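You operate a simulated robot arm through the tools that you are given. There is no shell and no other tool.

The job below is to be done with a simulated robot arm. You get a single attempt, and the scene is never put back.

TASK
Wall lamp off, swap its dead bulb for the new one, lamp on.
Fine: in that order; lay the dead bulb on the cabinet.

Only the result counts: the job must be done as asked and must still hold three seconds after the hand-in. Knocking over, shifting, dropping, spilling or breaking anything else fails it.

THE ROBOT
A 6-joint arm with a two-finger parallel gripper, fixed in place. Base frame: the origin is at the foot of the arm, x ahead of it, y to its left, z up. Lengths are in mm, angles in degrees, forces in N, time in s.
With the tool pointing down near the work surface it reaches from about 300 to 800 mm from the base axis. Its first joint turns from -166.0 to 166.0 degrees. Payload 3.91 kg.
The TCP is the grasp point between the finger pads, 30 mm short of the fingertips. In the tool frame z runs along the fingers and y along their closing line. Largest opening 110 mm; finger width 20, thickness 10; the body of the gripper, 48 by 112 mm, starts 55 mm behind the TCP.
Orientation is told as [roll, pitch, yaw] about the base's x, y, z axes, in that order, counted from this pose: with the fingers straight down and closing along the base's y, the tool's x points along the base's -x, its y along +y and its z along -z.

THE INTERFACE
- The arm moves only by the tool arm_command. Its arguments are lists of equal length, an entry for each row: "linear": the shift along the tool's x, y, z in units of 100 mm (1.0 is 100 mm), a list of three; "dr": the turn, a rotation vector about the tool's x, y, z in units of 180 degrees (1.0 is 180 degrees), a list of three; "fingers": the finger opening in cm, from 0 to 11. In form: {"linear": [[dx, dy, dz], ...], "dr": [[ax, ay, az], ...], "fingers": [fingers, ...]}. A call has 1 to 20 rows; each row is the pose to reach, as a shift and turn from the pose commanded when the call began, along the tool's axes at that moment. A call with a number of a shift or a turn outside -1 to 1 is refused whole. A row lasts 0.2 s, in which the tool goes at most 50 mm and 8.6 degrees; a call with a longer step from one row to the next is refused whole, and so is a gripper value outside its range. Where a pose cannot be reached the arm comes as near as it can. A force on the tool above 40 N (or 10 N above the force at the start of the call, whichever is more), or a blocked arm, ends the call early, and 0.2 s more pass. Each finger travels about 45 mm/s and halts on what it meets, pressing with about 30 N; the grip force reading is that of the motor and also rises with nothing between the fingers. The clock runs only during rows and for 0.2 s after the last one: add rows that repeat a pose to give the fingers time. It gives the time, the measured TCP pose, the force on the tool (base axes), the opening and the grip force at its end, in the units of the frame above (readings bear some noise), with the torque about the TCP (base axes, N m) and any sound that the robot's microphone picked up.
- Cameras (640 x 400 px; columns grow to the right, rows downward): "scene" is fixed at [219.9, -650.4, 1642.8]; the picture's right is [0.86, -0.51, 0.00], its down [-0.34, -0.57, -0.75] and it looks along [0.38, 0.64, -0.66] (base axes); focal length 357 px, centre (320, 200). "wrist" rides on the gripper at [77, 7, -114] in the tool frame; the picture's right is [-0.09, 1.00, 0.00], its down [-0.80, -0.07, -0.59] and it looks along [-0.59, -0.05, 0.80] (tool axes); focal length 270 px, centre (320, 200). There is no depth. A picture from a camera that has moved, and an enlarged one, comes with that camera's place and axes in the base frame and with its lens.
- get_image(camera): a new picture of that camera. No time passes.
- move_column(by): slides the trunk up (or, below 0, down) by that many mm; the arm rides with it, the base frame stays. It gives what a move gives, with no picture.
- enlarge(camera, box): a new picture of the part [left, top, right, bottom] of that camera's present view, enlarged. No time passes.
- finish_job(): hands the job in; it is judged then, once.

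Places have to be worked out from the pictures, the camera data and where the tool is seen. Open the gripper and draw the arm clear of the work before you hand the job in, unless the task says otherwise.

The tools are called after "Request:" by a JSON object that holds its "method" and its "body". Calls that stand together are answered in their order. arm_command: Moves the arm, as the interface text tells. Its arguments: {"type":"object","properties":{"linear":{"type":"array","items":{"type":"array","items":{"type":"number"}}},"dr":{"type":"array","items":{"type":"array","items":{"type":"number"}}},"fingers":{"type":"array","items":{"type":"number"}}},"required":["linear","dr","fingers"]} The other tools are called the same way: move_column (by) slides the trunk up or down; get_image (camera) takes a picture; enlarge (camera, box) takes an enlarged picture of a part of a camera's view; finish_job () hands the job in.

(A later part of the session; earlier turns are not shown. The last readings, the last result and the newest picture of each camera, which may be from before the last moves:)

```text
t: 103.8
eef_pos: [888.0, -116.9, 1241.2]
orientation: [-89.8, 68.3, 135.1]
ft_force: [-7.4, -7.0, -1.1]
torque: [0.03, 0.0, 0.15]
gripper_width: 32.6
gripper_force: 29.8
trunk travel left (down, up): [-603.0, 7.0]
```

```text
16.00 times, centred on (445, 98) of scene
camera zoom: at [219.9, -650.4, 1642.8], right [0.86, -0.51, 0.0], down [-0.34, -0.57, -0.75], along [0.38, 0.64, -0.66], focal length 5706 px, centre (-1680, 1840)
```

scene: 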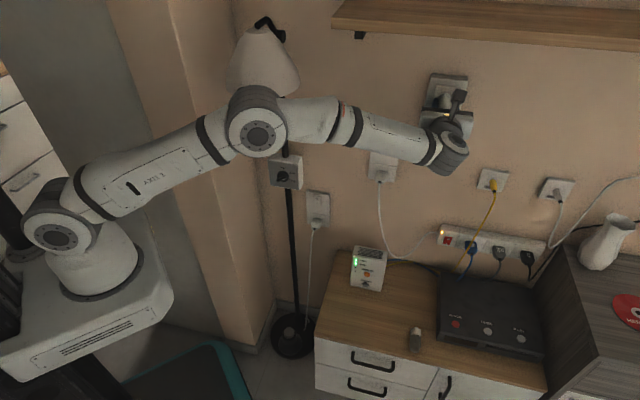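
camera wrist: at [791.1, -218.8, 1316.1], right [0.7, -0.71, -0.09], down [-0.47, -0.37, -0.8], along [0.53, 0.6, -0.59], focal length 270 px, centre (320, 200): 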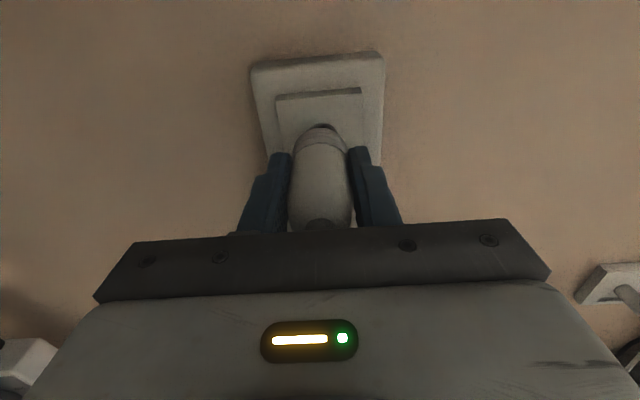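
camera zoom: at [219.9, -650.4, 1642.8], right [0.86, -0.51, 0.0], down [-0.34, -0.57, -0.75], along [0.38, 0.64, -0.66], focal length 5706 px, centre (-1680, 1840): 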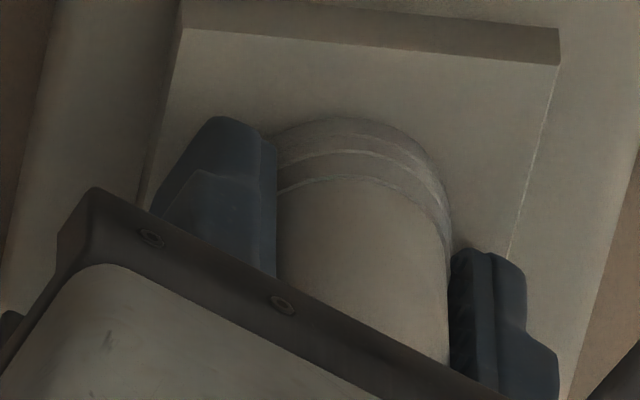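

The cap outline now coincides with where the seated dead bulb's was, but there's no latch. I turn back and try a small search under light push, shifting down and up by about a millimetre, listening for the snap.

Request:
{"method": "arm_command", "body": {"linear": [[0, 0, 0.0], [0, 0, 0.0], [0, 0, 0.0], [0, 0, 0.005], [0, 0, 0.01]], "dr": [[0, 0, -0.03], [0, 0, -0.06], [0, 0, -0.09], [0, 0, -0.12], [0, 0, -0.12]], "fingers": [2.4, 2.4, 2.4, 2.4, 2.4]}}

Request:
{"method": "arm_command", "body": {"linear": [[-0.005, 0, 0], [-0.01, 0, 0.003], [-0.015, 0, 0.003], [-0.01, -0.005, 0.005], [0, -0.01, 0.005], [0.01, -0.005, 0.008], [0.015, 0, 0.008], [0.01, 0.005, 0.01], [0, 0.01, 0.01], [0, 0, 0.01]], "dr": [[0, 0, 0], [0, 0, 0], [0, 0, 0], [0, 0, 0], [0, 0, 0], [0, 0, 0], [0, 0, 0], [0, 0, 0], [0, 0, 0], [0, 0, 0]], "fingers": [2.4, 2.4, 2.4, 2.4, 2.4, 2.4, 2.4, 2.4, 2.4, 2.4]}}

Request:
{"method": "enlarge", "body": {"camera": "wrist", "box": [240, 110, 400, 210]}}

```text
t: 105.0
eef_pos: [889.1, -115.6, 1240.2]
orientation: [9.6, 89.7, -125.5]
ft_force: [-0.9, -1.5, 1.2]
torque: [0.03, -0.02, 0.01]
gripper_width: 32.5
gripper_force: 29.7
trunk travel left (down, up): [-603.0, 7.0]
```

```text
t: 107.2
eef_pos: [890.3, -115.8, 1239.8]
orientation: [-12.3, 89.8, -147.4]
ft_force: [0.3, -0.2, 0.2]
torque: [0.01, 0.0, 0.0]
gripper_width: 32.4
gripper_force: 29.6
trunk travel left (down, up): [-603.0, 7.0]
```

```text
4.00 times, centred on (320, 160) of wrist
camera zoom: at [812.8, -200.0, 1316.1], right [0.7, -0.71, -0.09], down [-0.47, -0.37, -0.8], along [0.53, 0.6, -0.59], focal length 1081 px, centre (320, 360)
```

zoom: 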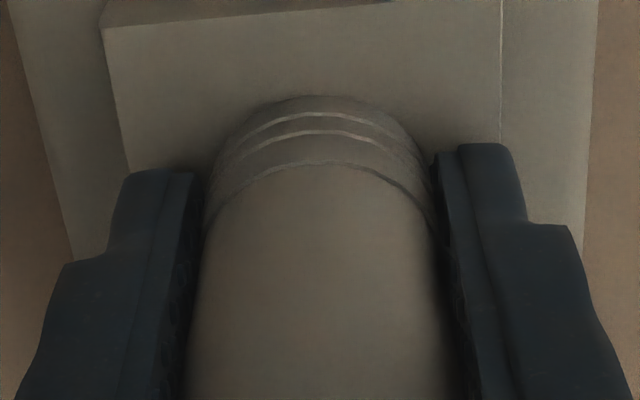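

The bulb has crept back in the grip until the fingertips are only about 5 mm from the face, so this grip can't press hard enough. The first grip, with the fingertips just behind the cap, pushed with 26 N and did latch. I'll take the bulb back to the cabinet and regrip it that way, starting by withdrawing.

Request:
{"method": "arm_command", "body": {"linear": [[0, 0, -0.05], [0, 0, -0.12], [0, 0, -0.25], [0, 0, -0.45], [0, 0, -0.7], [0, 0, -1.0], [0, 0, -1.0]], "dr": [[0, 0, 0], [0, 0, 0], [0, 0, 0], [0, 0, 0], [0, 0, 0], [0, 0, 0], [0, 0, 0]], "fingers": [2.4, 2.4, 2.4, 2.4, 2.4, 2.4, 2.4]}}

Request:
{"method": "get_image", "body": {"camera": "wrist"}}

Request:
{"method": "enlarge", "body": {"camera": "wrist", "box": [240, 120, 400, 220]}}

Request:
{"method": "enlarge", "body": {"camera": "scene", "box": [412, 75, 476, 115]}}

Request:
{"method": "enlarge", "body": {"camera": "scene", "box": [412, 105, 476, 145]}}

```text
t: 108.8
eef_pos: [818.2, -185.4, 1241.0]
orientation: [-14.4, 89.9, -149.4]
ft_force: [-0.1, -0.4, -1.1]
torque: [0.01, 0.01, 0.0]
gripper_width: 32.5
gripper_force: 30.3
trunk travel left (down, up): [-603.0, 7.0]
```

```text
taken
camera wrist: at [740.9, -270.4, 1317.1], right [0.7, -0.71, -0.09], down [-0.47, -0.37, -0.8], along [0.53, 0.6, -0.59], focal length 270 px, centre (320, 200)
```

wrist: 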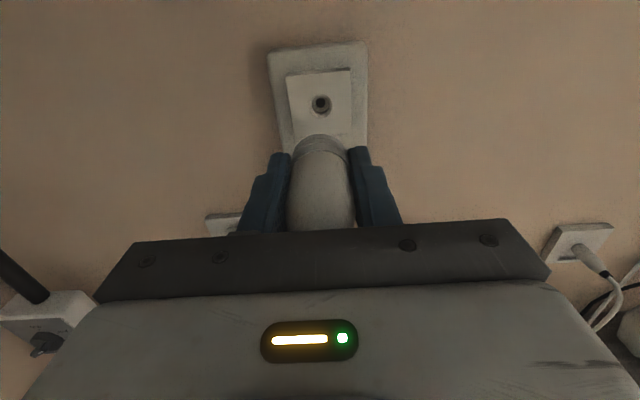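

```text
4.00 times, centred on (320, 170) of wrist
camera zoom: at [740.9, -270.4, 1317.1], right [0.7, -0.71, -0.09], down [-0.47, -0.37, -0.8], along [0.53, 0.6, -0.59], focal length 1081 px, centre (320, 320)
```

zoom: 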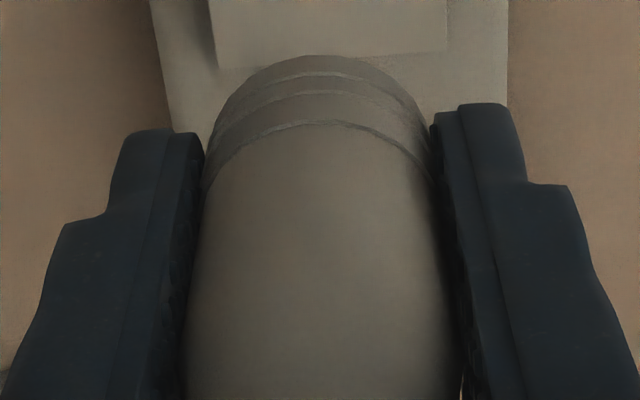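

```text
10.00 times, centred on (444, 95) of scene
camera zoom: at [219.9, -650.4, 1642.8], right [0.86, -0.51, 0.0], down [-0.34, -0.57, -0.75], along [0.38, 0.64, -0.66], focal length 3567 px, centre (-920, 1250)
```

zoom: 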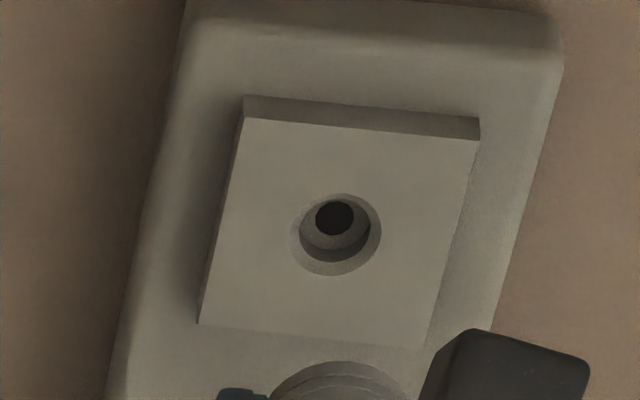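

```text
10.00 times, centred on (444, 125) of scene
camera zoom: at [219.9, -650.4, 1642.8], right [0.86, -0.51, 0.0], down [-0.34, -0.57, -0.75], along [0.38, 0.64, -0.66], focal length 3567 px, centre (-920, 950)
```

zoom: 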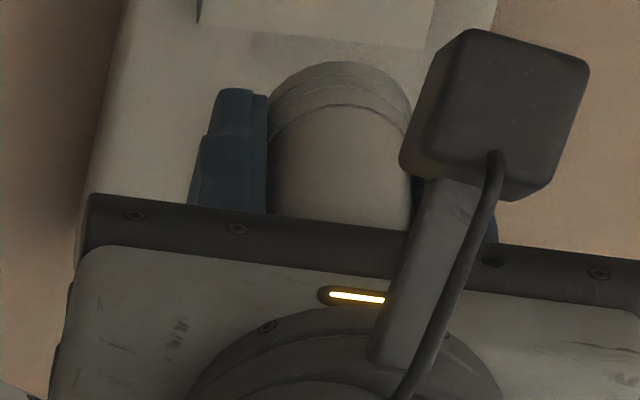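

The bulb is still straight in the grip, just set deep. I travel back the way I came: away from the wall, left and down.

Request:
{"method": "arm_command", "body": {"linear": [[0, 0, -0.3], [0, 0, -0.6], [0, 0, -0.9], [0, 0, -1.0], [0, 0, -1.0]], "dr": [[0, 0, 0], [0, 0, 0], [0, 0, 0], [0, 0, 0], [0, 0, 0]], "fingers": [2.4, 2.4, 2.4, 2.4, 2.4]}}

Request:
{"method": "arm_command", "body": {"linear": [[-0.2, -0.2, -0.15], [-0.4, -0.4, -0.3], [-0.6, -0.6, -0.46], [-0.8, -0.8, -0.46], [-1.0, -1.0, -0.46], [-1.0, -1.0, -0.46]], "dr": [[0, 0, 0], [0, 0, 0], [0, 0, 0], [0, 0, 0], [0, 0, 0], [0, 0, 0]], "fingers": [2.4, 2.4, 2.4, 2.4, 2.4, 2.4]}}

Request:
{"method": "arm_command", "body": {"linear": [[-0.2, -0.2, 0], [-0.4, -0.4, 0], [-0.6, -0.6, 0], [-0.8, -0.8, 0], [-1.0, -0.98, 0], [-1.0, -0.98, 0]], "dr": [[0, 0, 0], [0, 0, 0], [0, 0, 0], [0, 0, 0], [0, 0, 0], [0, 0, 0]], "fingers": [2.4, 2.4, 2.4, 2.4, 2.4, 2.4]}}

Request:
{"method": "move_column", "body": {"by": -400}}

Request:
{"method": "get_image", "body": {"camera": "wrist"}}

Request:
{"method": "get_image", "body": {"camera": "scene"}}

```text
t: 110.0
eef_pos: [748.2, -257.6, 1240.4]
orientation: [-6.9, 89.8, -142.0]
ft_force: [-0.2, 0.4, -0.9]
torque: [0.01, -0.01, -0.01]
gripper_width: 32.4
gripper_force: 30.0
trunk travel left (down, up): [-603.0, 7.0]
```

```text
t: 111.4
eef_pos: [644.4, -219.2, 1140.5]
orientation: [-8.9, 89.8, -144.0]
ft_force: [-0.6, -0.3, -0.4]
torque: [0.01, 0.02, 0.03]
gripper_width: 32.5
gripper_force: 30.2
trunk travel left (down, up): [-603.0, 7.0]
```

```text
t: 112.8
eef_pos: [573.1, -147.8, 1040.8]
orientation: [-9.7, 89.8, -144.8]
ft_force: [0.0, 0.4, 0.2]
torque: [-0.01, 0.0, -0.01]
gripper_width: 32.2
gripper_force: 30.0
trunk travel left (down, up): [-603.0, 7.0]
```

```text
t: 116.6
eef_pos: [574.6, -148.9, 639.9]
orientation: [-11.3, 89.8, -146.3]
ft_force: [-0.6, 0.5, -0.4]
torque: [-0.01, 0.0, 0.0]
gripper_width: 32.0
gripper_force: 29.7
trunk travel left (down, up): [-203.0, 407.0]
```

```text
taken
camera wrist: at [497.5, -233.9, 716.3], right [0.7, -0.71, -0.09], down [-0.47, -0.37, -0.8], along [0.53, 0.6, -0.59], focal length 270 px, centre (320, 200)
```

wrist: 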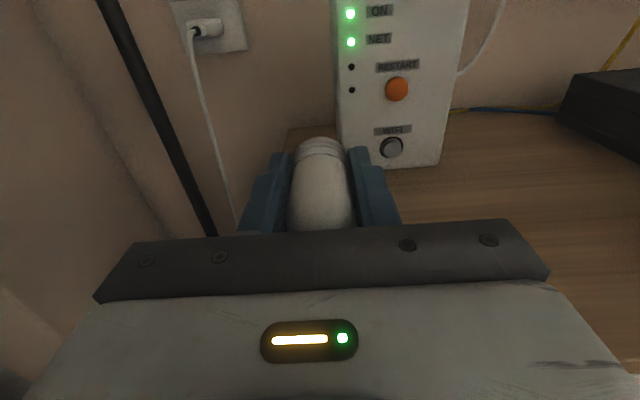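

```text
taken
```

scene: 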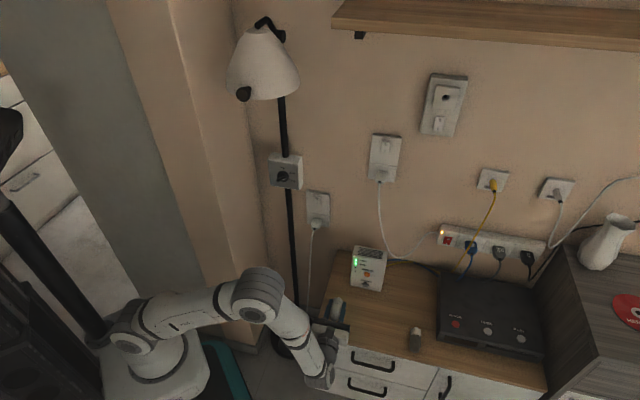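

The new bulb is above its old place on the cabinet (n ≈ 300, q ≈ -510, z ≈ 640). I lower it to just above contact.

Request:
{"method": "arm_command", "body": {"linear": [[-0.2, 0, 0], [-0.4, 0, 0], [-0.55, 0, 0], [-0.65, 0, 0], [-0.7, 0, 0], [-0.7, 0, 0]], "dr": [[0, 0, 0], [0, 0, 0], [0, 0, 0], [0, 0, 0], [0, 0, 0], [0, 0, 0]], "fingers": [2.4, 2.4, 2.4, 2.4, 2.4, 2.4]}}

Request:
{"method": "arm_command", "body": {"linear": [[-0.01, 0, 0], [-0.02, 0, 0], [-0.03, 0, 0], [-0.03, 0, 0]], "dr": [[0, 0, 0], [0, 0, 0], [0, 0, 0], [0, 0, 0]], "fingers": [2.4, 2.4, 2.4, 2.4]}}

Request:
{"method": "get_image", "body": {"camera": "wrist"}}

Request:
{"method": "enlarge", "body": {"camera": "scene", "box": [300, 295, 380, 345]}}

```text
t: 118.0
eef_pos: [574.3, -147.3, 570.6]
orientation: [14.4, 90.0, -120.8]
ft_force: [0.7, 1.6, 7.0]
torque: [0.05, -0.06, 0.01]
gripper_width: 31.8
gripper_force: 29.8
trunk travel left (down, up): [-203.0, 407.0]
```

```text
t: 119.0
eef_pos: [573.7, -147.9, 570.5]
orientation: [82.6, 89.9, -52.4]
ft_force: [-1.3, 8.8, 26.6]
torque: [0.22, -0.04, 0.0]
gripper_width: 31.6
gripper_force: 30.1
trunk travel left (down, up): [-203.0, 407.0]
```

```text
taken
camera wrist: at [496.0, -233.8, 645.1], right [0.7, -0.71, -0.09], down [-0.47, -0.37, -0.8], along [0.53, 0.6, -0.59], focal length 270 px, centre (320, 200)
```

wrist: 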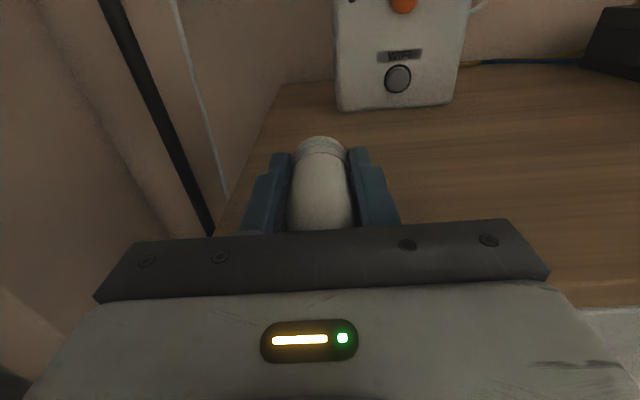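

```text
8.00 times, centred on (340, 320) of scene
camera zoom: at [219.9, -650.4, 1642.8], right [0.86, -0.51, 0.0], down [-0.34, -0.57, -0.75], along [0.38, 0.64, -0.66], focal length 2853 px, centre (160, -760)
```

zoom: 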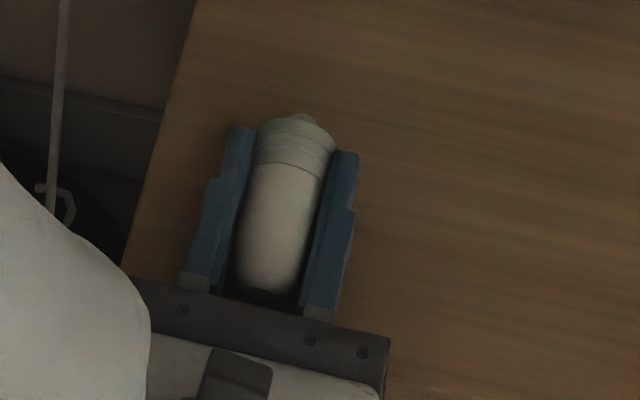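

The bulb touched down 6–7 mm earlier than expected, so it had slid low in the grip, which explains the failed seating. I ease off the pressure, then release it gently on the cabinet.

Request:
{"method": "arm_command", "body": {"linear": [[0.01, 0, 0], [0.02, 0, 0], [0.025, 0, 0], [0.025, 0, 0]], "dr": [[0, 0, 0], [0, 0, 0], [0, 0, 0], [0, 0, 0]], "fingers": [2.4, 2.4, 2.4, 2.4]}}

Request:
{"method": "enlarge", "body": {"camera": "wrist", "box": [240, 120, 400, 220]}}

```text
t: 120.0
eef_pos: [574.1, -148.2, 568.8]
orientation: [-11.0, 89.7, -146.1]
ft_force: [-3.6, 0.4, 8.5]
torque: [0.07, -0.02, 0.03]
gripper_width: 31.3
gripper_force: 29.9
trunk travel left (down, up): [-203.0, 407.0]
```

```text
4.00 times, centred on (320, 170) of wrist
camera zoom: at [496.6, -234.1, 645.7], right [0.7, -0.71, -0.09], down [-0.47, -0.37, -0.8], along [0.53, 0.6, -0.6], focal length 1081 px, centre (320, 320)
```

zoom: 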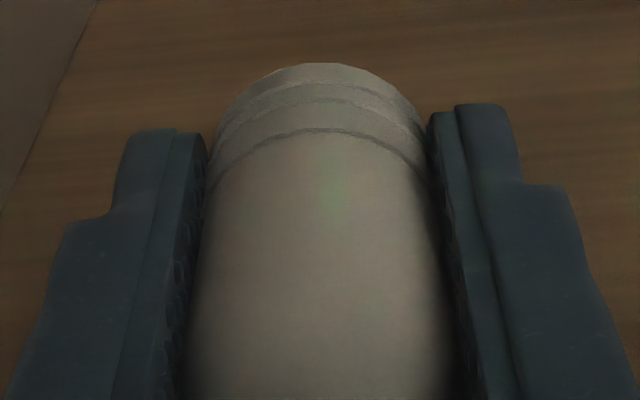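

Request:
{"method": "arm_command", "body": {"linear": [[0, 0, 0], [0, 0, 0], [0, 0, 0], [0, 0, 0], [0, 0, 0], [0, 0, 0], [0, 0, 0], [0, 0, 0]], "dr": [[0, 0, 0], [0, 0, 0], [0, 0, 0], [0, 0, 0], [0, 0, 0], [0, 0, 0], [0, 0, 0], [0, 0, 0]], "fingers": [3.2, 3.3, 3.5, 3.7, 4.0, 4.5, 5.2, 6]}}

Request:
{"method": "get_image", "body": {"camera": "wrist"}}

Request:
{"method": "enlarge", "body": {"camera": "wrist", "box": [240, 120, 400, 220]}}

Request:
{"method": "enlarge", "body": {"camera": "scene", "box": [300, 295, 380, 345]}}

```text
t: 121.8
eef_pos: [573.8, -148.9, 569.3]
orientation: [-11.7, 89.8, -146.8]
ft_force: [-0.4, -0.9, -0.3]
torque: [0.02, 0.02, 0.0]
gripper_width: 59.8
gripper_force: 0.0
trunk travel left (down, up): [-203.0, 407.0]
```

```text
taken
camera wrist: at [497.1, -234.2, 645.8], right [0.7, -0.71, -0.09], down [-0.47, -0.37, -0.8], along [0.53, 0.6, -0.59], focal length 270 px, centre (320, 200)
```

wrist: 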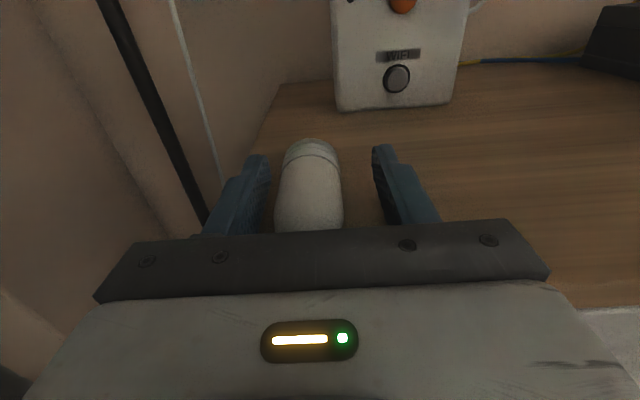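

```text
4.00 times, centred on (320, 170) of wrist
camera zoom: at [497.1, -234.2, 645.8], right [0.7, -0.71, -0.09], down [-0.47, -0.37, -0.8], along [0.53, 0.6, -0.59], focal length 1081 px, centre (320, 320)
```

zoom: 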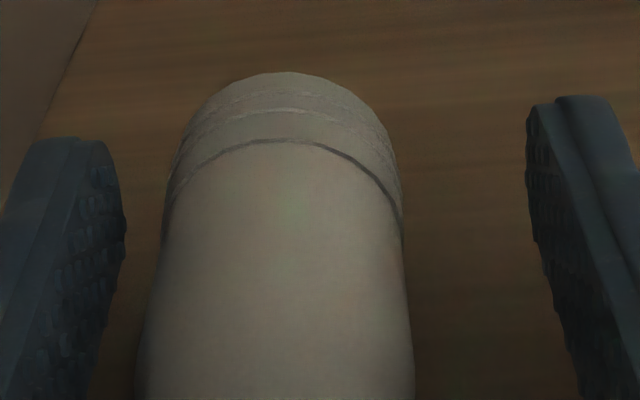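

```text
8.00 times, centred on (340, 320) of scene
camera zoom: at [219.9, -650.4, 1642.8], right [0.86, -0.51, 0.0], down [-0.34, -0.57, -0.75], along [0.38, 0.64, -0.66], focal length 2853 px, centre (160, -760)
```

zoom: 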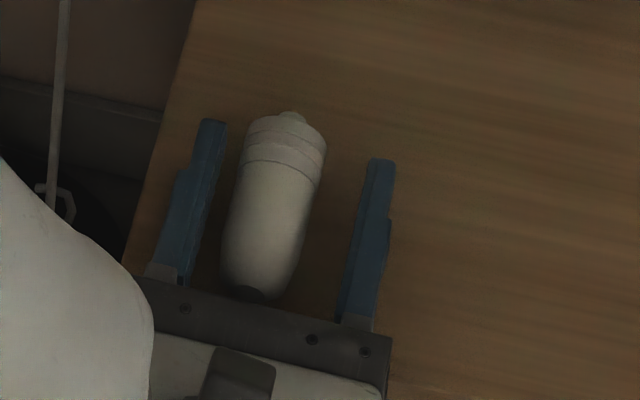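

The new bulb rests on the cabinet about 5.7 mm left of centre, and the cap joint is about 11 mm ahead of the TCP. I back the open hand off 18 mm and centre it, then lower until the finger edges touch the cabinet to get the exact surface height.

Request:
{"method": "arm_command", "body": {"linear": [[0, -0.02, -0.03], [0, -0.04, -0.07], [0, -0.057, -0.12], [0, -0.057, -0.18], [0, -0.057, -0.18]], "dr": [[0, 0, 0], [0, 0, 0], [0, 0, 0], [0, 0, 0], [0, 0, 0]], "fingers": [6, 6, 6, 6, 6]}}

Request:
{"method": "enlarge", "body": {"camera": "wrist", "box": [240, 100, 400, 200]}}

Request:
{"method": "enlarge", "body": {"camera": "scene", "box": [300, 295, 380, 345]}}

```text
t: 123.0
eef_pos: [556.3, -159.0, 570.0]
orientation: [-9.3, 89.8, -144.4]
ft_force: [0.3, -0.4, 0.3]
torque: [0.02, 0.0, 0.0]
gripper_width: 59.9
gripper_force: 0.0
trunk travel left (down, up): [-203.0, 407.0]
```

```text
4.00 times, centred on (320, 150) of wrist
camera zoom: at [480.1, -242.7, 645.4], right [0.7, -0.71, -0.09], down [-0.47, -0.37, -0.8], along [0.53, 0.6, -0.59], focal length 1081 px, centre (320, 400)
```

zoom: 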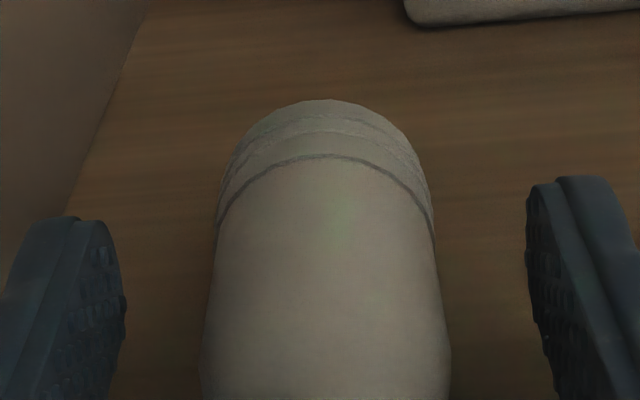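

```text
8.00 times, centred on (340, 320) of scene
camera zoom: at [219.9, -650.4, 1642.8], right [0.86, -0.51, 0.0], down [-0.34, -0.57, -0.75], along [0.38, 0.64, -0.66], focal length 2853 px, centre (160, -760)
```

zoom: 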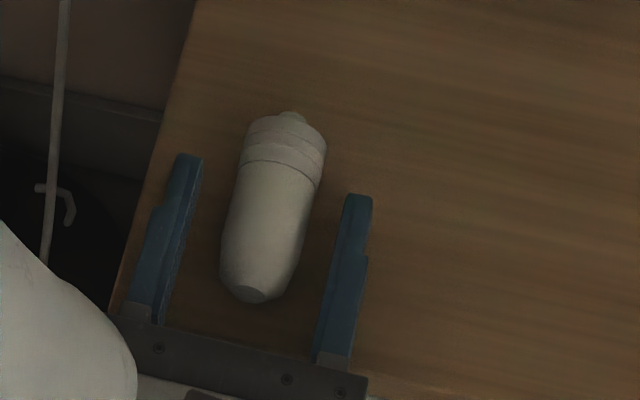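

The bulb is steady and centred. I lower the open hand in small steps to find where the finger edges touch the surface.

Request:
{"method": "arm_command", "body": {"linear": [[-0.02, 0.006, 0], [-0.04, 0.006, 0], [-0.05, 0.006, 0], [-0.05, 0.006, 0]], "dr": [[0, 0, 0], [0, 0, 0], [0, 0, 0], [0, 0, 0]], "fingers": [6, 6, 6, 6]}}

Request:
{"method": "arm_command", "body": {"linear": [[-0.01, 0, 0], [-0.02, 0, 0], [-0.02, 0, 0]], "dr": [[0, 0, 0], [0, 0, 0], [0, 0, 0]], "fingers": [6, 6, 6]}}

Request:
{"method": "arm_command", "body": {"linear": [[-0.01, 0, 0], [-0.02, 0, 0], [-0.02, 0, 0]], "dr": [[0, 0, 0], [0, 0, 0], [0, 0, 0]], "fingers": [6, 6, 6]}}

```text
t: 124.0
eef_pos: [558.0, -159.2, 564.3]
orientation: [-9.6, 89.8, -144.7]
ft_force: [-0.2, 0.6, 0.5]
torque: [0.02, -0.03, -0.02]
gripper_width: 60.0
gripper_force: 0.0
trunk travel left (down, up): [-203.0, 407.0]
```

```text
t: 124.8
eef_pos: [558.5, -158.0, 562.9]
orientation: [-8.4, 89.8, -143.3]
ft_force: [0.8, 0.0, -0.3]
torque: [-0.02, -0.03, -0.01]
gripper_width: 59.7
gripper_force: 0.0
trunk travel left (down, up): [-203.0, 407.0]
```

```text
t: 125.6
eef_pos: [557.8, -158.2, 561.0]
orientation: [-3.8, 89.7, -138.9]
ft_force: [0.9, 0.2, 0.5]
torque: [-0.04, -0.08, 0.04]
gripper_width: 59.8
gripper_force: 0.1
trunk travel left (down, up): [-203.0, 407.0]
```

Request:
{"method": "arm_command", "body": {"linear": [[-0.005, 0, 0], [-0.01, 0, 0], [-0.01, 0, 0]], "dr": [[0, 0, 0], [0, 0, 0], [0, 0, 0]], "fingers": [6, 6, 6]}}

Request:
{"method": "arm_command", "body": {"linear": [[-0.005, 0, 0], [-0.01, 0, 0], [-0.01, 0, 0]], "dr": [[0, 0, 0], [0, 0, 0], [0, 0, 0]], "fingers": [6, 6, 6]}}

```text
t: 126.4
eef_pos: [558.3, -158.8, 561.1]
orientation: [26.3, 89.9, -109.0]
ft_force: [0.7, 1.7, 11.6]
torque: [0.3, 0.35, -0.01]
gripper_width: 60.1
gripper_force: 0.1
trunk travel left (down, up): [-203.0, 407.0]
```

```text
t: 127.2
eef_pos: [557.6, -157.3, 561.2]
orientation: [82.2, 89.9, -52.9]
ft_force: [4.3, 2.3, 30.2]
torque: [0.56, 1.13, -0.21]
gripper_width: 59.2
gripper_force: 0.0
trunk travel left (down, up): [-203.0, 407.0]
```

The fingers bottomed out, confirming the surface at about z ≈ 549–551, so the lying bulb's axis is near z ≈ 565. I raise to that height and move 4 mm forward, so the fingertips come right behind the cap as in the first grip.

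Request:
{"method": "arm_command", "body": {"linear": [[0.02, 0, 0], [0.04, 0, 0], [0.065, 0, 0.02], [0.065, 0, 0.04], [0.065, 0, 0.04]], "dr": [[0, 0, 0], [0, 0, 0], [0, 0, 0], [0, 0, 0], [0, 0, 0]], "fingers": [6, 6, 6, 6, 6]}}

Request:
{"method": "enlarge", "body": {"camera": "wrist", "box": [240, 100, 400, 200]}}

Request:
{"method": "enlarge", "body": {"camera": "scene", "box": [300, 295, 380, 345]}}

```text
t: 128.4
eef_pos: [560.2, -154.2, 565.5]
orientation: [-16.4, 89.9, -151.6]
ft_force: [0.2, -0.4, 0.1]
torque: [-0.01, 0.0, -0.02]
gripper_width: 60.0
gripper_force: 0.2
trunk travel left (down, up): [-203.0, 407.0]
```

```text
4.00 times, centred on (320, 150) of wrist
camera zoom: at [483.3, -239.9, 641.3], right [0.7, -0.71, -0.09], down [-0.47, -0.37, -0.8], along [0.53, 0.6, -0.59], focal length 1081 px, centre (320, 400)
```

zoom: 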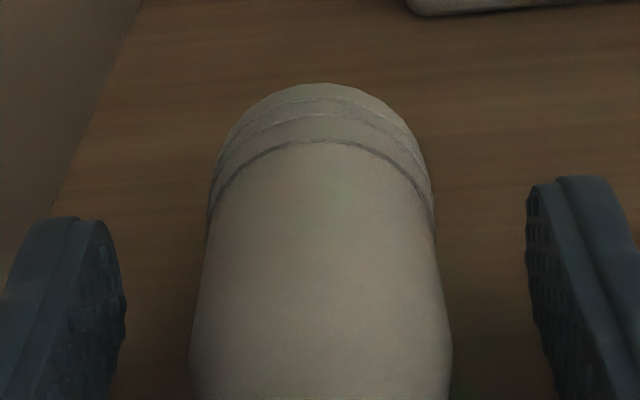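

```text
8.00 times, centred on (340, 320) of scene
camera zoom: at [219.9, -650.4, 1642.8], right [0.86, -0.51, 0.0], down [-0.34, -0.57, -0.75], along [0.38, 0.64, -0.66], focal length 2853 px, centre (160, -760)
```

zoom: 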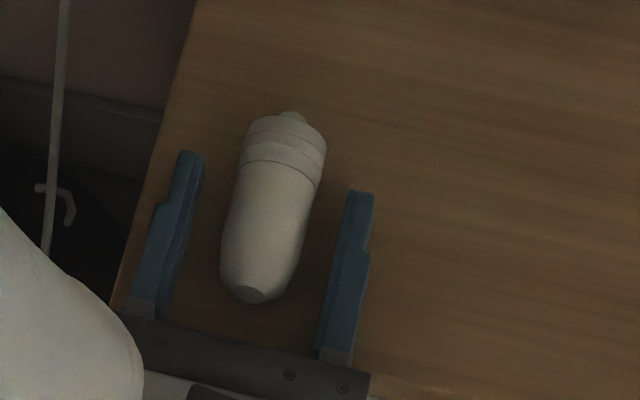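

This nearly matches the first grip view. I move 2.5 mm further forward and 0.6 mm right, then close the fingers.

Request:
{"method": "arm_command", "body": {"linear": [[0, 0.006, 0.012], [0, 0.006, 0.025], [0, 0.006, 0.025], [0, 0.006, 0.025], [0, 0.006, 0.025], [0, 0.006, 0.025], [0, 0.006, 0.025], [0, 0.006, 0.025], [0, 0.006, 0.025], [0, 0.006, 0.025]], "dr": [[0, 0, 0], [0, 0, 0], [0, 0, 0], [0, 0, 0], [0, 0, 0], [0, 0, 0], [0, 0, 0], [0, 0, 0], [0, 0, 0], [0, 0, 0]], "fingers": [6, 6, 5, 4.2, 3.6, 3.3, 3.0, 2.7, 2.4, 2.4]}}

Request:
{"method": "enlarge", "body": {"camera": "wrist", "box": [240, 100, 400, 200]}}

Request:
{"method": "enlarge", "body": {"camera": "scene", "box": [300, 295, 380, 345]}}

```text
t: 130.6
eef_pos: [562.8, -152.7, 565.2]
orientation: [-12.0, 89.8, -147.1]
ft_force: [0.8, -0.6, 1.3]
torque: [0.0, 0.01, 0.0]
gripper_width: 32.6
gripper_force: 30.5
trunk travel left (down, up): [-203.0, 407.0]
```

```text
4.00 times, centred on (320, 150) of wrist
camera zoom: at [485.1, -238.2, 641.2], right [0.7, -0.71, -0.09], down [-0.47, -0.37, -0.8], along [0.53, 0.6, -0.59], focal length 1081 px, centre (320, 400)
```

zoom: 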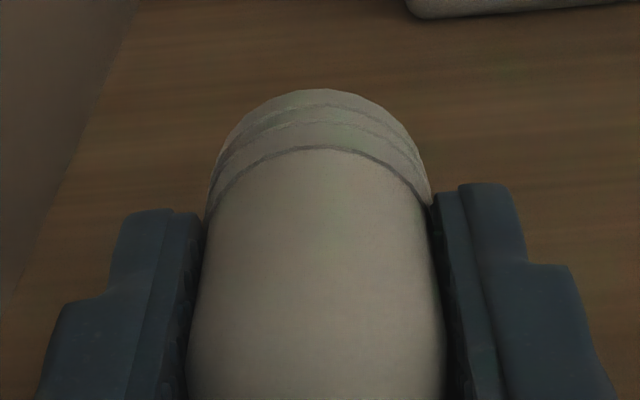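

```text
8.00 times, centred on (340, 320) of scene
camera zoom: at [219.9, -650.4, 1642.8], right [0.86, -0.51, 0.0], down [-0.34, -0.57, -0.75], along [0.38, 0.64, -0.66], focal length 2853 px, centre (160, -760)
```

zoom: 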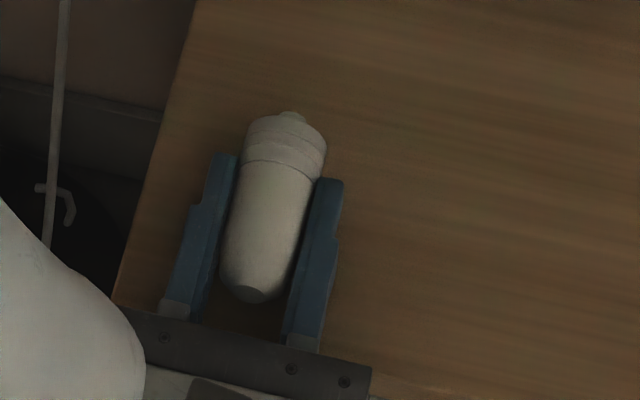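

The grip now matches the first one: 32.6 mm wide with the same view. I lift and go back up to the lamp without delay.

Request:
{"method": "arm_command", "body": {"linear": [[0.03, 0, 0], [0.1, 0, 0], [0.25, 0, 0], [0.4, 0, 0], [0.4, 0, 0]], "dr": [[0, 0, 0], [0, 0, 0], [0, 0, 0], [0, 0, 0], [0, 0, 0]], "fingers": [2.4, 2.4, 2.4, 2.4, 2.4]}}

Request:
{"method": "move_column", "body": {"by": 400}}

Request:
{"method": "arm_command", "body": {"linear": [[0.15, 0.15, 0], [0.4, 0.4, 0], [0.7, 0.7, 0], [0.9, 0.9, 0], [1.0, 1.0, 0]], "dr": [[0, 0, 0], [0, 0, 0], [0, 0, 0], [0, 0, 0], [0, 0, 0]], "fingers": [2.4, 2.4, 2.4, 2.4, 2.4]}}

Request:
{"method": "arm_command", "body": {"linear": [[0.15, 0.15, 0], [0.4, 0.4, 0.1], [0.7, 0.7, 0.2], [0.9, 0.9, 0.3], [1.0, 1.0, 0.4]], "dr": [[0, 0, 0], [0, 0, 0], [0, 0, 0], [0, 0, 0], [0, 0, 0]], "fingers": [2.4, 2.4, 2.4, 2.4, 2.4]}}

Request:
{"method": "arm_command", "body": {"linear": [[0.15, 0.02, 0.2], [0.3, 0.045, 0.45], [0.351, 0.045, 0.7], [0.351, 0.045, 0.95], [0.351, 0.045, 1.0]], "dr": [[0, 0, 0], [0, 0, 0], [0, 0, 0], [0, 0, 0], [0, 0, 0]], "fingers": [2.4, 2.4, 2.4, 2.4, 2.4]}}

Request:
{"method": "enlarge", "body": {"camera": "wrist", "box": [256, 80, 384, 160]}}

Request:
{"method": "enlarge", "body": {"camera": "scene", "box": [412, 95, 492, 145]}}

```text
t: 131.8
eef_pos: [562.7, -152.8, 606.0]
orientation: [-19.3, 89.8, -154.4]
ft_force: [0.3, 0.8, 0.7]
torque: [0.01, 0.01, 0.01]
gripper_width: 32.8
gripper_force: 30.4
trunk travel left (down, up): [-203.0, 407.0]
```

```text
t: 135.7
eef_pos: [564.6, -152.4, 1006.2]
orientation: [-13.0, 89.9, -148.0]
ft_force: [-0.6, 0.5, -0.3]
torque: [0.0, -0.02, 0.03]
gripper_width: 32.6
gripper_force: 30.0
trunk travel left (down, up): [-603.0, 7.0]
```

```text
t: 136.9
eef_pos: [635.2, -224.6, 1105.5]
orientation: [-18.5, 89.7, -153.6]
ft_force: [-0.8, -0.9, -0.5]
torque: [-0.02, -0.03, 0.01]
gripper_width: 32.6
gripper_force: 29.8
trunk travel left (down, up): [-603.0, 7.0]
```

```text
t: 138.1
eef_pos: [735.0, -267.7, 1206.0]
orientation: [-19.3, 89.8, -154.5]
ft_force: [-0.1, 0.2, 0.8]
torque: [0.0, 0.01, 0.01]
gripper_width: 32.6
gripper_force: 30.1
trunk travel left (down, up): [-603.0, 7.0]
```

```text
t: 139.3
eef_pos: [808.9, -198.4, 1242.2]
orientation: [-13.3, 89.9, -148.3]
ft_force: [0.4, -0.2, -0.4]
torque: [0.02, 0.0, 0.01]
gripper_width: 32.7
gripper_force: 29.8
trunk travel left (down, up): [-603.0, 7.0]
```

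```text
5.00 times, centred on (320, 120) of wrist
camera zoom: at [732.0, -284.3, 1317.9], right [0.7, -0.71, -0.09], down [-0.47, -0.37, -0.8], along [0.53, 0.6, -0.59], focal length 1351 px, centre (320, 600)
```

zoom: 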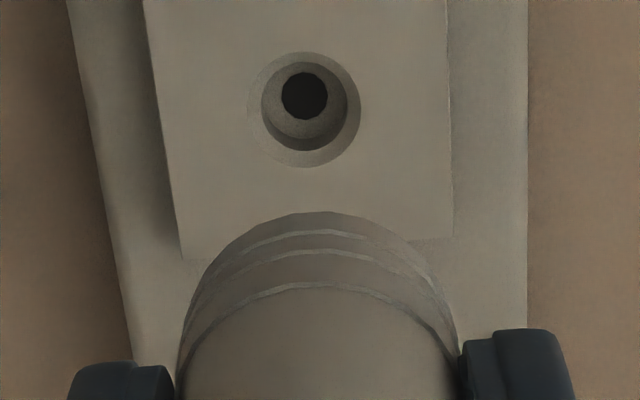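

```text
8.00 times, centred on (452, 120) of scene
camera zoom: at [219.9, -650.4, 1642.8], right [0.86, -0.51, 0.0], down [-0.34, -0.57, -0.75], along [0.38, 0.64, -0.66], focal length 2853 px, centre (-736, 840)
```

zoom: 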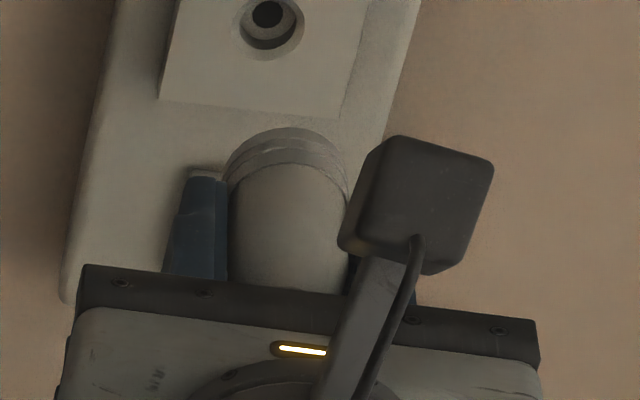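

The hole sits 3.1 mm left and about 1 mm below the tool axis, so I overshot a little to the right. I correct that while advancing, to just at the socket mouth.

Request:
{"method": "arm_command", "body": {"linear": [[-0.005, -0.015, 0.2], [-0.01, -0.031, 0.45], [-0.01, -0.031, 0.65], [-0.01, -0.031, 0.8], [-0.01, -0.031, 0.8]], "dr": [[0, 0, 0], [0, 0, 0], [0, 0, 0], [0, 0, 0], [0, 0, 0]], "fingers": [2.4, 2.4, 2.4, 2.4, 2.4]}}

Request:
{"method": "enlarge", "body": {"camera": "wrist", "box": [256, 90, 384, 170]}}

Request:
{"method": "enlarge", "body": {"camera": "scene", "box": [425, 85, 465, 110]}}

```text
t: 140.5
eef_pos: [862.8, -141.2, 1238.7]
orientation: [-15.1, 89.8, -150.2]
ft_force: [-0.9, 0.3, -0.4]
torque: [0.0, -0.02, 0.0]
gripper_width: 32.6
gripper_force: 30.1
trunk travel left (down, up): [-603.0, 7.0]
```

```text
5.00 times, centred on (320, 130) of wrist
camera zoom: at [785.4, -225.5, 1315.3], right [0.7, -0.71, -0.09], down [-0.47, -0.37, -0.8], along [0.53, 0.6, -0.59], focal length 1351 px, centre (320, 550)
```

zoom: 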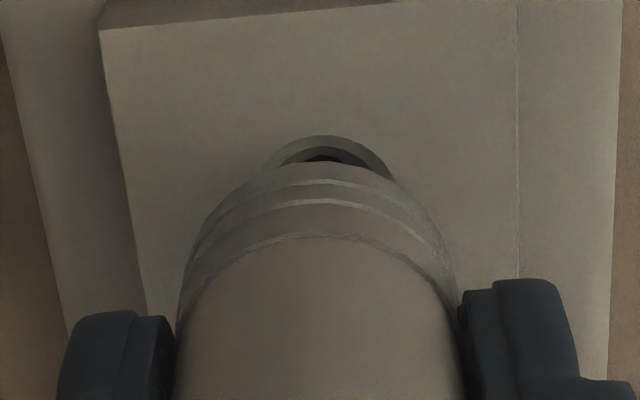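

```text
16.00 times, centred on (445, 98) of scene
camera zoom: at [219.9, -650.4, 1642.8], right [0.86, -0.51, 0.0], down [-0.34, -0.57, -0.75], along [0.38, 0.64, -0.66], focal length 5706 px, centre (-1680, 1840)
```

zoom: 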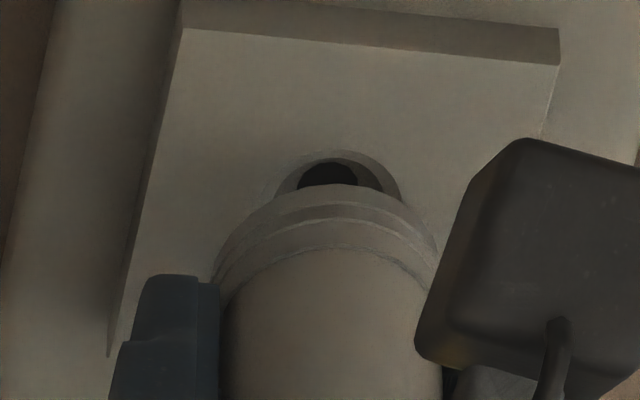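

I'm aligned within 1 mm, with the hole 0.8 mm right and 0.6 mm up. I apply that correction and insert 18 mm, to just short of the stop.

Request:
{"method": "arm_command", "body": {"linear": [[0.006, 0.007, 0.02], [0.006, 0.007, 0.06], [0.006, 0.007, 0.1], [0.006, 0.007, 0.14], [0.006, 0.007, 0.18], [0.006, 0.007, 0.18]], "dr": [[0, 0, 0], [0, 0, 0], [0, 0, 0], [0, 0, 0], [0, 0, 0], [0, 0, 0]], "fingers": [2.4, 2.4, 2.4, 2.4, 2.4, 2.4]}}

Request:
{"method": "enlarge", "body": {"camera": "wrist", "box": [256, 90, 384, 170]}}

```text
t: 141.9
eef_pos: [874.7, -127.6, 1238.2]
orientation: [-12.3, 89.8, -147.4]
ft_force: [0.3, -0.1, -1.3]
torque: [0.02, 0.0, -0.02]
gripper_width: 32.5
gripper_force: 29.6
trunk travel left (down, up): [-603.0, 7.0]
```

```text
5.00 times, centred on (320, 130) of wrist
camera zoom: at [798.3, -212.5, 1315.1], right [0.7, -0.71, -0.09], down [-0.47, -0.37, -0.8], along [0.53, 0.6, -0.59], focal length 1351 px, centre (320, 550)
```

zoom: 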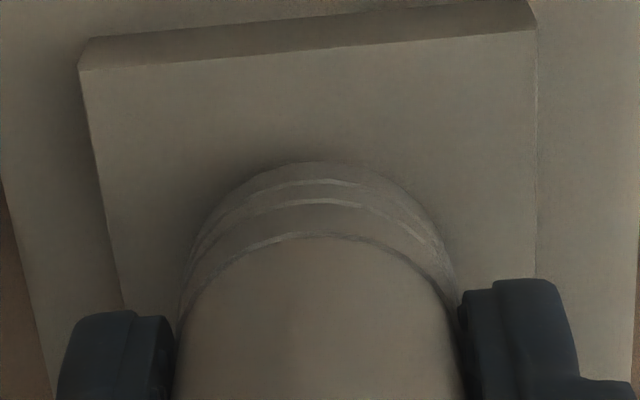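

No resistance yet. I push in single millimetres now and listen; as soon as it snaps I'll open the fingers without moving the hand.

Request:
{"method": "arm_command", "body": {"linear": [[0, 0, 0.01], [0, 0, 0.02], [0, 0, 0.02]], "dr": [[0, 0, 0], [0, 0, 0], [0, 0, 0]], "fingers": [2.4, 2.4, 2.4]}}

Request:
{"method": "arm_command", "body": {"linear": [[0, 0, 0.01], [0, 0, 0.01]], "dr": [[0, 0, 0], [0, 0, 0]], "fingers": [2.4, 2.4]}}

Request:
{"method": "arm_command", "body": {"linear": [[0, 0, 0.01], [0, 0, 0.01]], "dr": [[0, 0, 0], [0, 0, 0]], "fingers": [2.4, 2.4]}}

```text
t: 142.7
eef_pos: [877.5, -125.0, 1238.9]
orientation: [-14.4, 89.6, -149.5]
ft_force: [-0.2, 0.1, 0.4]
torque: [0.01, 0.03, -0.01]
gripper_width: 32.5
gripper_force: 29.8
trunk travel left (down, up): [-603.0, 7.0]
```

```text
t: 143.3
eef_pos: [878.5, -125.5, 1239.1]
orientation: [-13.1, 89.7, -148.3]
ft_force: [0.2, 0.7, 0.2]
torque: [0.01, 0.02, 0.0]
gripper_width: 32.6
gripper_force: 29.7
trunk travel left (down, up): [-603.0, 7.0]
```

```text
t: 143.9
eef_pos: [879.9, -125.6, 1239.6]
orientation: [-13.7, 89.8, -148.8]
ft_force: [0.0, 0.8, -0.8]
torque: [0.01, 0.01, -0.03]
gripper_width: 32.6
gripper_force: 29.9
trunk travel left (down, up): [-603.0, 7.0]
```

Request:
{"method": "arm_command", "body": {"linear": [[0, 0, 0.01], [0, 0, 0.01]], "dr": [[0, 0, 0], [0, 0, 0]], "fingers": [2.4, 2.4]}}

```text
t: 144.5
eef_pos: [879.4, -124.5, 1238.2]
orientation: [-12.9, 89.8, -148.0]
ft_force: [0.2, 0.0, -0.6]
torque: [0.0, -0.01, -0.01]
gripper_width: 32.3
gripper_force: 29.8
trunk travel left (down, up): [-603.0, 7.0]
```

Still free. I push one more millimetre.

Request:
{"method": "arm_command", "body": {"linear": [[0, 0, 0.01], [0, 0, 0.01]], "dr": [[0, 0, 0], [0, 0, 0]], "fingers": [2.4, 2.4]}}

```text
t: 145.1
eef_pos: [880.4, -124.0, 1239.2]
orientation: [-14.1, 89.8, -149.2]
ft_force: [-0.2, -0.1, 0.0]
torque: [-0.03, -0.01, 0.01]
gripper_width: 32.6
gripper_force: 29.6
trunk travel left (down, up): [-603.0, 7.0]
```

Request:
{"method": "arm_command", "body": {"linear": [[0, 0, 0.01], [0, 0, 0.01]], "dr": [[0, 0, 0], [0, 0, 0]], "fingers": [2.4, 2.4]}}

Request:
{"method": "enlarge", "body": {"camera": "wrist", "box": [256, 90, 384, 170]}}

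Request:
{"method": "enlarge", "body": {"camera": "scene", "box": [425, 85, 465, 110]}}

```text
t: 145.7
eef_pos: [880.0, -122.6, 1239.3]
orientation: [-14.4, 89.7, -149.4]
ft_force: [-0.9, -0.7, -0.6]
torque: [-0.01, 0.03, 0.06]
gripper_width: 32.4
gripper_force: 30.0
trunk travel left (down, up): [-603.0, 7.0]
```

```text
5.00 times, centred on (320, 130) of wrist
camera zoom: at [803.7, -208.7, 1315.7], right [0.7, -0.71, -0.09], down [-0.47, -0.37, -0.8], along [0.53, 0.6, -0.59], focal length 1351 px, centre (320, 550)
```

zoom: 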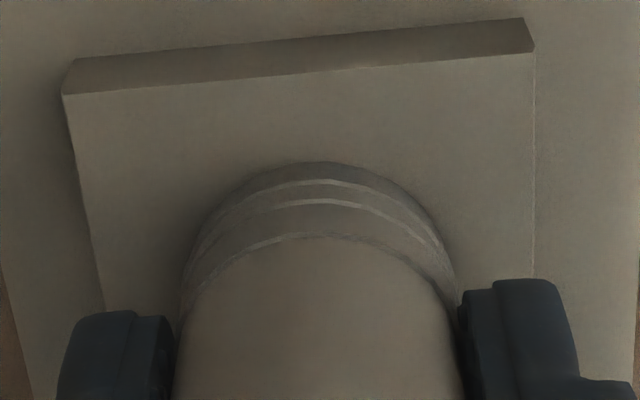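

```text
16.00 times, centred on (445, 98) of scene
camera zoom: at [219.9, -650.4, 1642.8], right [0.86, -0.51, 0.0], down [-0.34, -0.57, -0.75], along [0.38, 0.64, -0.66], focal length 5706 px, centre (-1680, 1840)
```

zoom: 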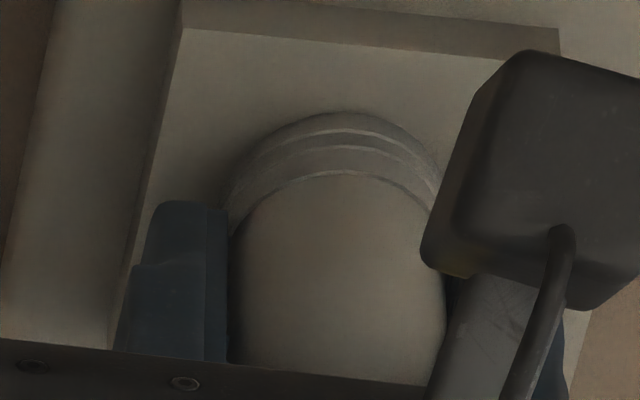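

Request:
{"method": "arm_command", "body": {"linear": [[0, 0, 0.01], [0, 0, 0.01]], "dr": [[0, 0, 0], [0, 0, 0]], "fingers": [2.4, 2.4]}}

```text
t: 146.3
eef_pos: [881.6, -124.1, 1239.3]
orientation: [-18.9, 89.8, -154.0]
ft_force: [-5.5, -5.0, -1.1]
torque: [-0.09, 0.04, 0.11]
gripper_width: 32.4
gripper_force: 30.4
trunk travel left (down, up): [-603.0, 7.0]
```

The stop is reached at about 7.5 N. I push one more millimetre.

Request:
{"method": "arm_command", "body": {"linear": [[0, 0, 0.01], [0, 0, 0.01]], "dr": [[0, 0, 0], [0, 0, 0]], "fingers": [2.4, 2.4]}}

```text
t: 146.9
eef_pos: [880.5, -123.1, 1238.7]
orientation: [-27.2, 89.8, -162.0]
ft_force: [-10.6, -9.0, -2.7]
torque: [-0.11, 0.04, 0.17]
gripper_width: 32.5
gripper_force: 30.3
trunk travel left (down, up): [-603.0, 7.0]
```

13.9 N and no snap yet. I add another millimetre.

Request:
{"method": "arm_command", "body": {"linear": [[0, 0, 0.01], [0, 0, 0.01]], "dr": [[0, 0, 0], [0, 0, 0]], "fingers": [2.4, 2.4]}}

```text
t: 147.5
eef_pos: [881.9, -123.0, 1240.7]
orientation: [-30.2, 89.9, -165.2]
ft_force: [-12.4, -8.1, -5.3]
torque: [-0.15, 0.08, 0.24]
gripper_width: 32.6
gripper_force: 29.9
trunk travel left (down, up): [-603.0, 7.0]
```

Request:
{"method": "arm_command", "body": {"linear": [[0, 0, 0.01], [0, 0, 0.02], [0, 0, 0.02]], "dr": [[0, 0, 0], [0, 0, 0], [0, 0, 0]], "fingers": [2.4, 2.4, 2.4]}}

Request:
{"method": "enlarge", "body": {"camera": "wrist", "box": [256, 90, 384, 170]}}

Request:
{"method": "enlarge", "body": {"camera": "scene", "box": [425, 85, 465, 110]}}

```text
t: 148.3
eef_pos: [884.2, -120.5, 1241.0]
orientation: [-33.2, 89.9, -168.3]
ft_force: [-9.0, -9.1, -4.4]
torque: [-0.01, 0.05, -0.1]
gripper_width: 32.4
gripper_force: 30.3
trunk travel left (down, up): [-603.0, 7.0]
```

```text
5.00 times, centred on (320, 130) of wrist
camera zoom: at [806.3, -206.5, 1316.9], right [0.7, -0.71, -0.09], down [-0.47, -0.37, -0.8], along [0.53, 0.6, -0.59], focal length 1351 px, centre (320, 550)
```

zoom: 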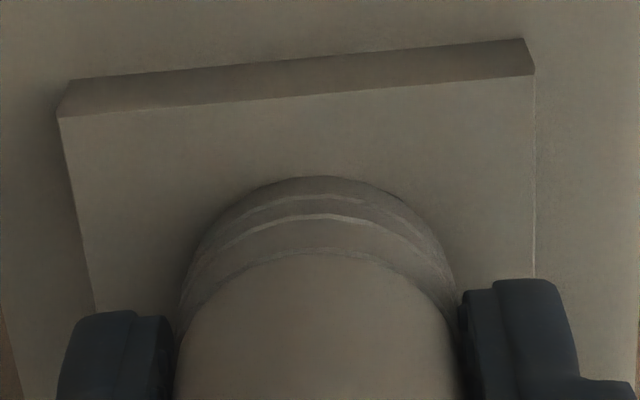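

```text
16.00 times, centred on (445, 98) of scene
camera zoom: at [219.9, -650.4, 1642.8], right [0.86, -0.51, 0.0], down [-0.34, -0.57, -0.75], along [0.38, 0.64, -0.66], focal length 5706 px, centre (-1680, 1840)
```

zoom: 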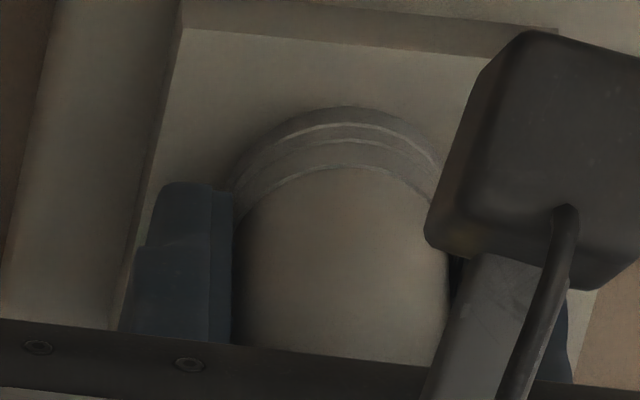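

It's at the stop again with about 13 N, but no snap was heard. I check carefully whether it is held by easing back 2 mm, then 1 mm, and reading the force.

Request:
{"method": "arm_command", "body": {"linear": [[0, 0, -0.01], [0, 0, -0.02], [0, 0, -0.02]], "dr": [[0, 0, 0], [0, 0, 0], [0, 0, 0]], "fingers": [2.4, 2.4, 2.4]}}

Request:
{"method": "arm_command", "body": {"linear": [[0, 0, -0.01], [0, 0, -0.01]], "dr": [[0, 0, 0], [0, 0, 0]], "fingers": [2.4, 2.4]}}

Request:
{"method": "enlarge", "body": {"camera": "scene", "box": [425, 85, 465, 110]}}

```text
t: 149.1
eef_pos: [884.1, -120.4, 1238.8]
orientation: [-10.4, 89.8, -145.6]
ft_force: [-0.1, -0.2, -0.6]
torque: [-0.02, 0.01, -0.03]
gripper_width: 32.4
gripper_force: 30.4
trunk travel left (down, up): [-603.0, 7.0]
```

```text
t: 149.7
eef_pos: [882.1, -121.5, 1240.2]
orientation: [-13.5, 89.8, -148.6]
ft_force: [-0.2, -0.2, -0.6]
torque: [0.01, -0.02, 0.01]
gripper_width: 32.5
gripper_force: 30.3
trunk travel left (down, up): [-603.0, 7.0]
```

```text
16.00 times, centred on (445, 98) of scene
camera zoom: at [219.9, -650.4, 1642.8], right [0.86, -0.51, 0.0], down [-0.34, -0.57, -0.75], along [0.38, 0.64, -0.66], focal length 5706 px, centre (-1680, 1840)
```

zoom: 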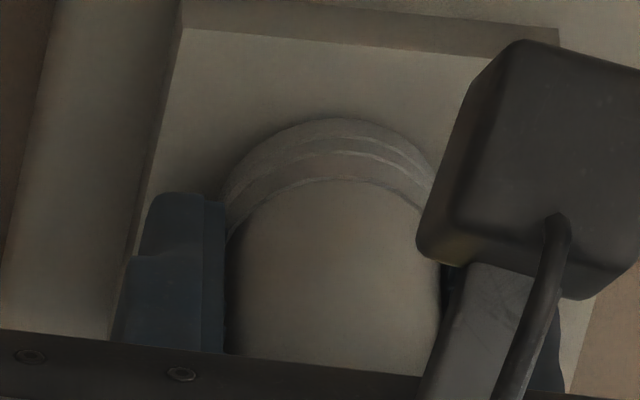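

That behaves as free. The readings fit a slow creep in the grip of about 0.12 mm/s per newton, so slow pushes never build force, and the bulb also sags with time. The first snap came with a faster push. I make a small left/down correction and then push quickly.

Request:
{"method": "arm_command", "body": {"linear": [[-0.004, -0.005, 0], [-0.007, -0.009, 0.01], [-0.007, -0.009, 0.035], [-0.007, -0.009, 0.065], [-0.007, -0.009, 0.08]], "dr": [[0, 0, 0], [0, 0, 0], [0, 0, 0], [0, 0, 0], [0, 0, 0]], "fingers": [2.4, 2.4, 2.4, 2.4, 2.4]}}

```text
t: 150.9
eef_pos: [884.3, -119.2, 1239.6]
orientation: [-51.9, 89.9, 173.0]
ft_force: [-20.7, -16.6, -7.0]
torque: [-0.17, 0.07, 0.47]
gripper_width: 32.4
gripper_force: 30.5
trunk travel left (down, up): [-603.0, 7.0]
```

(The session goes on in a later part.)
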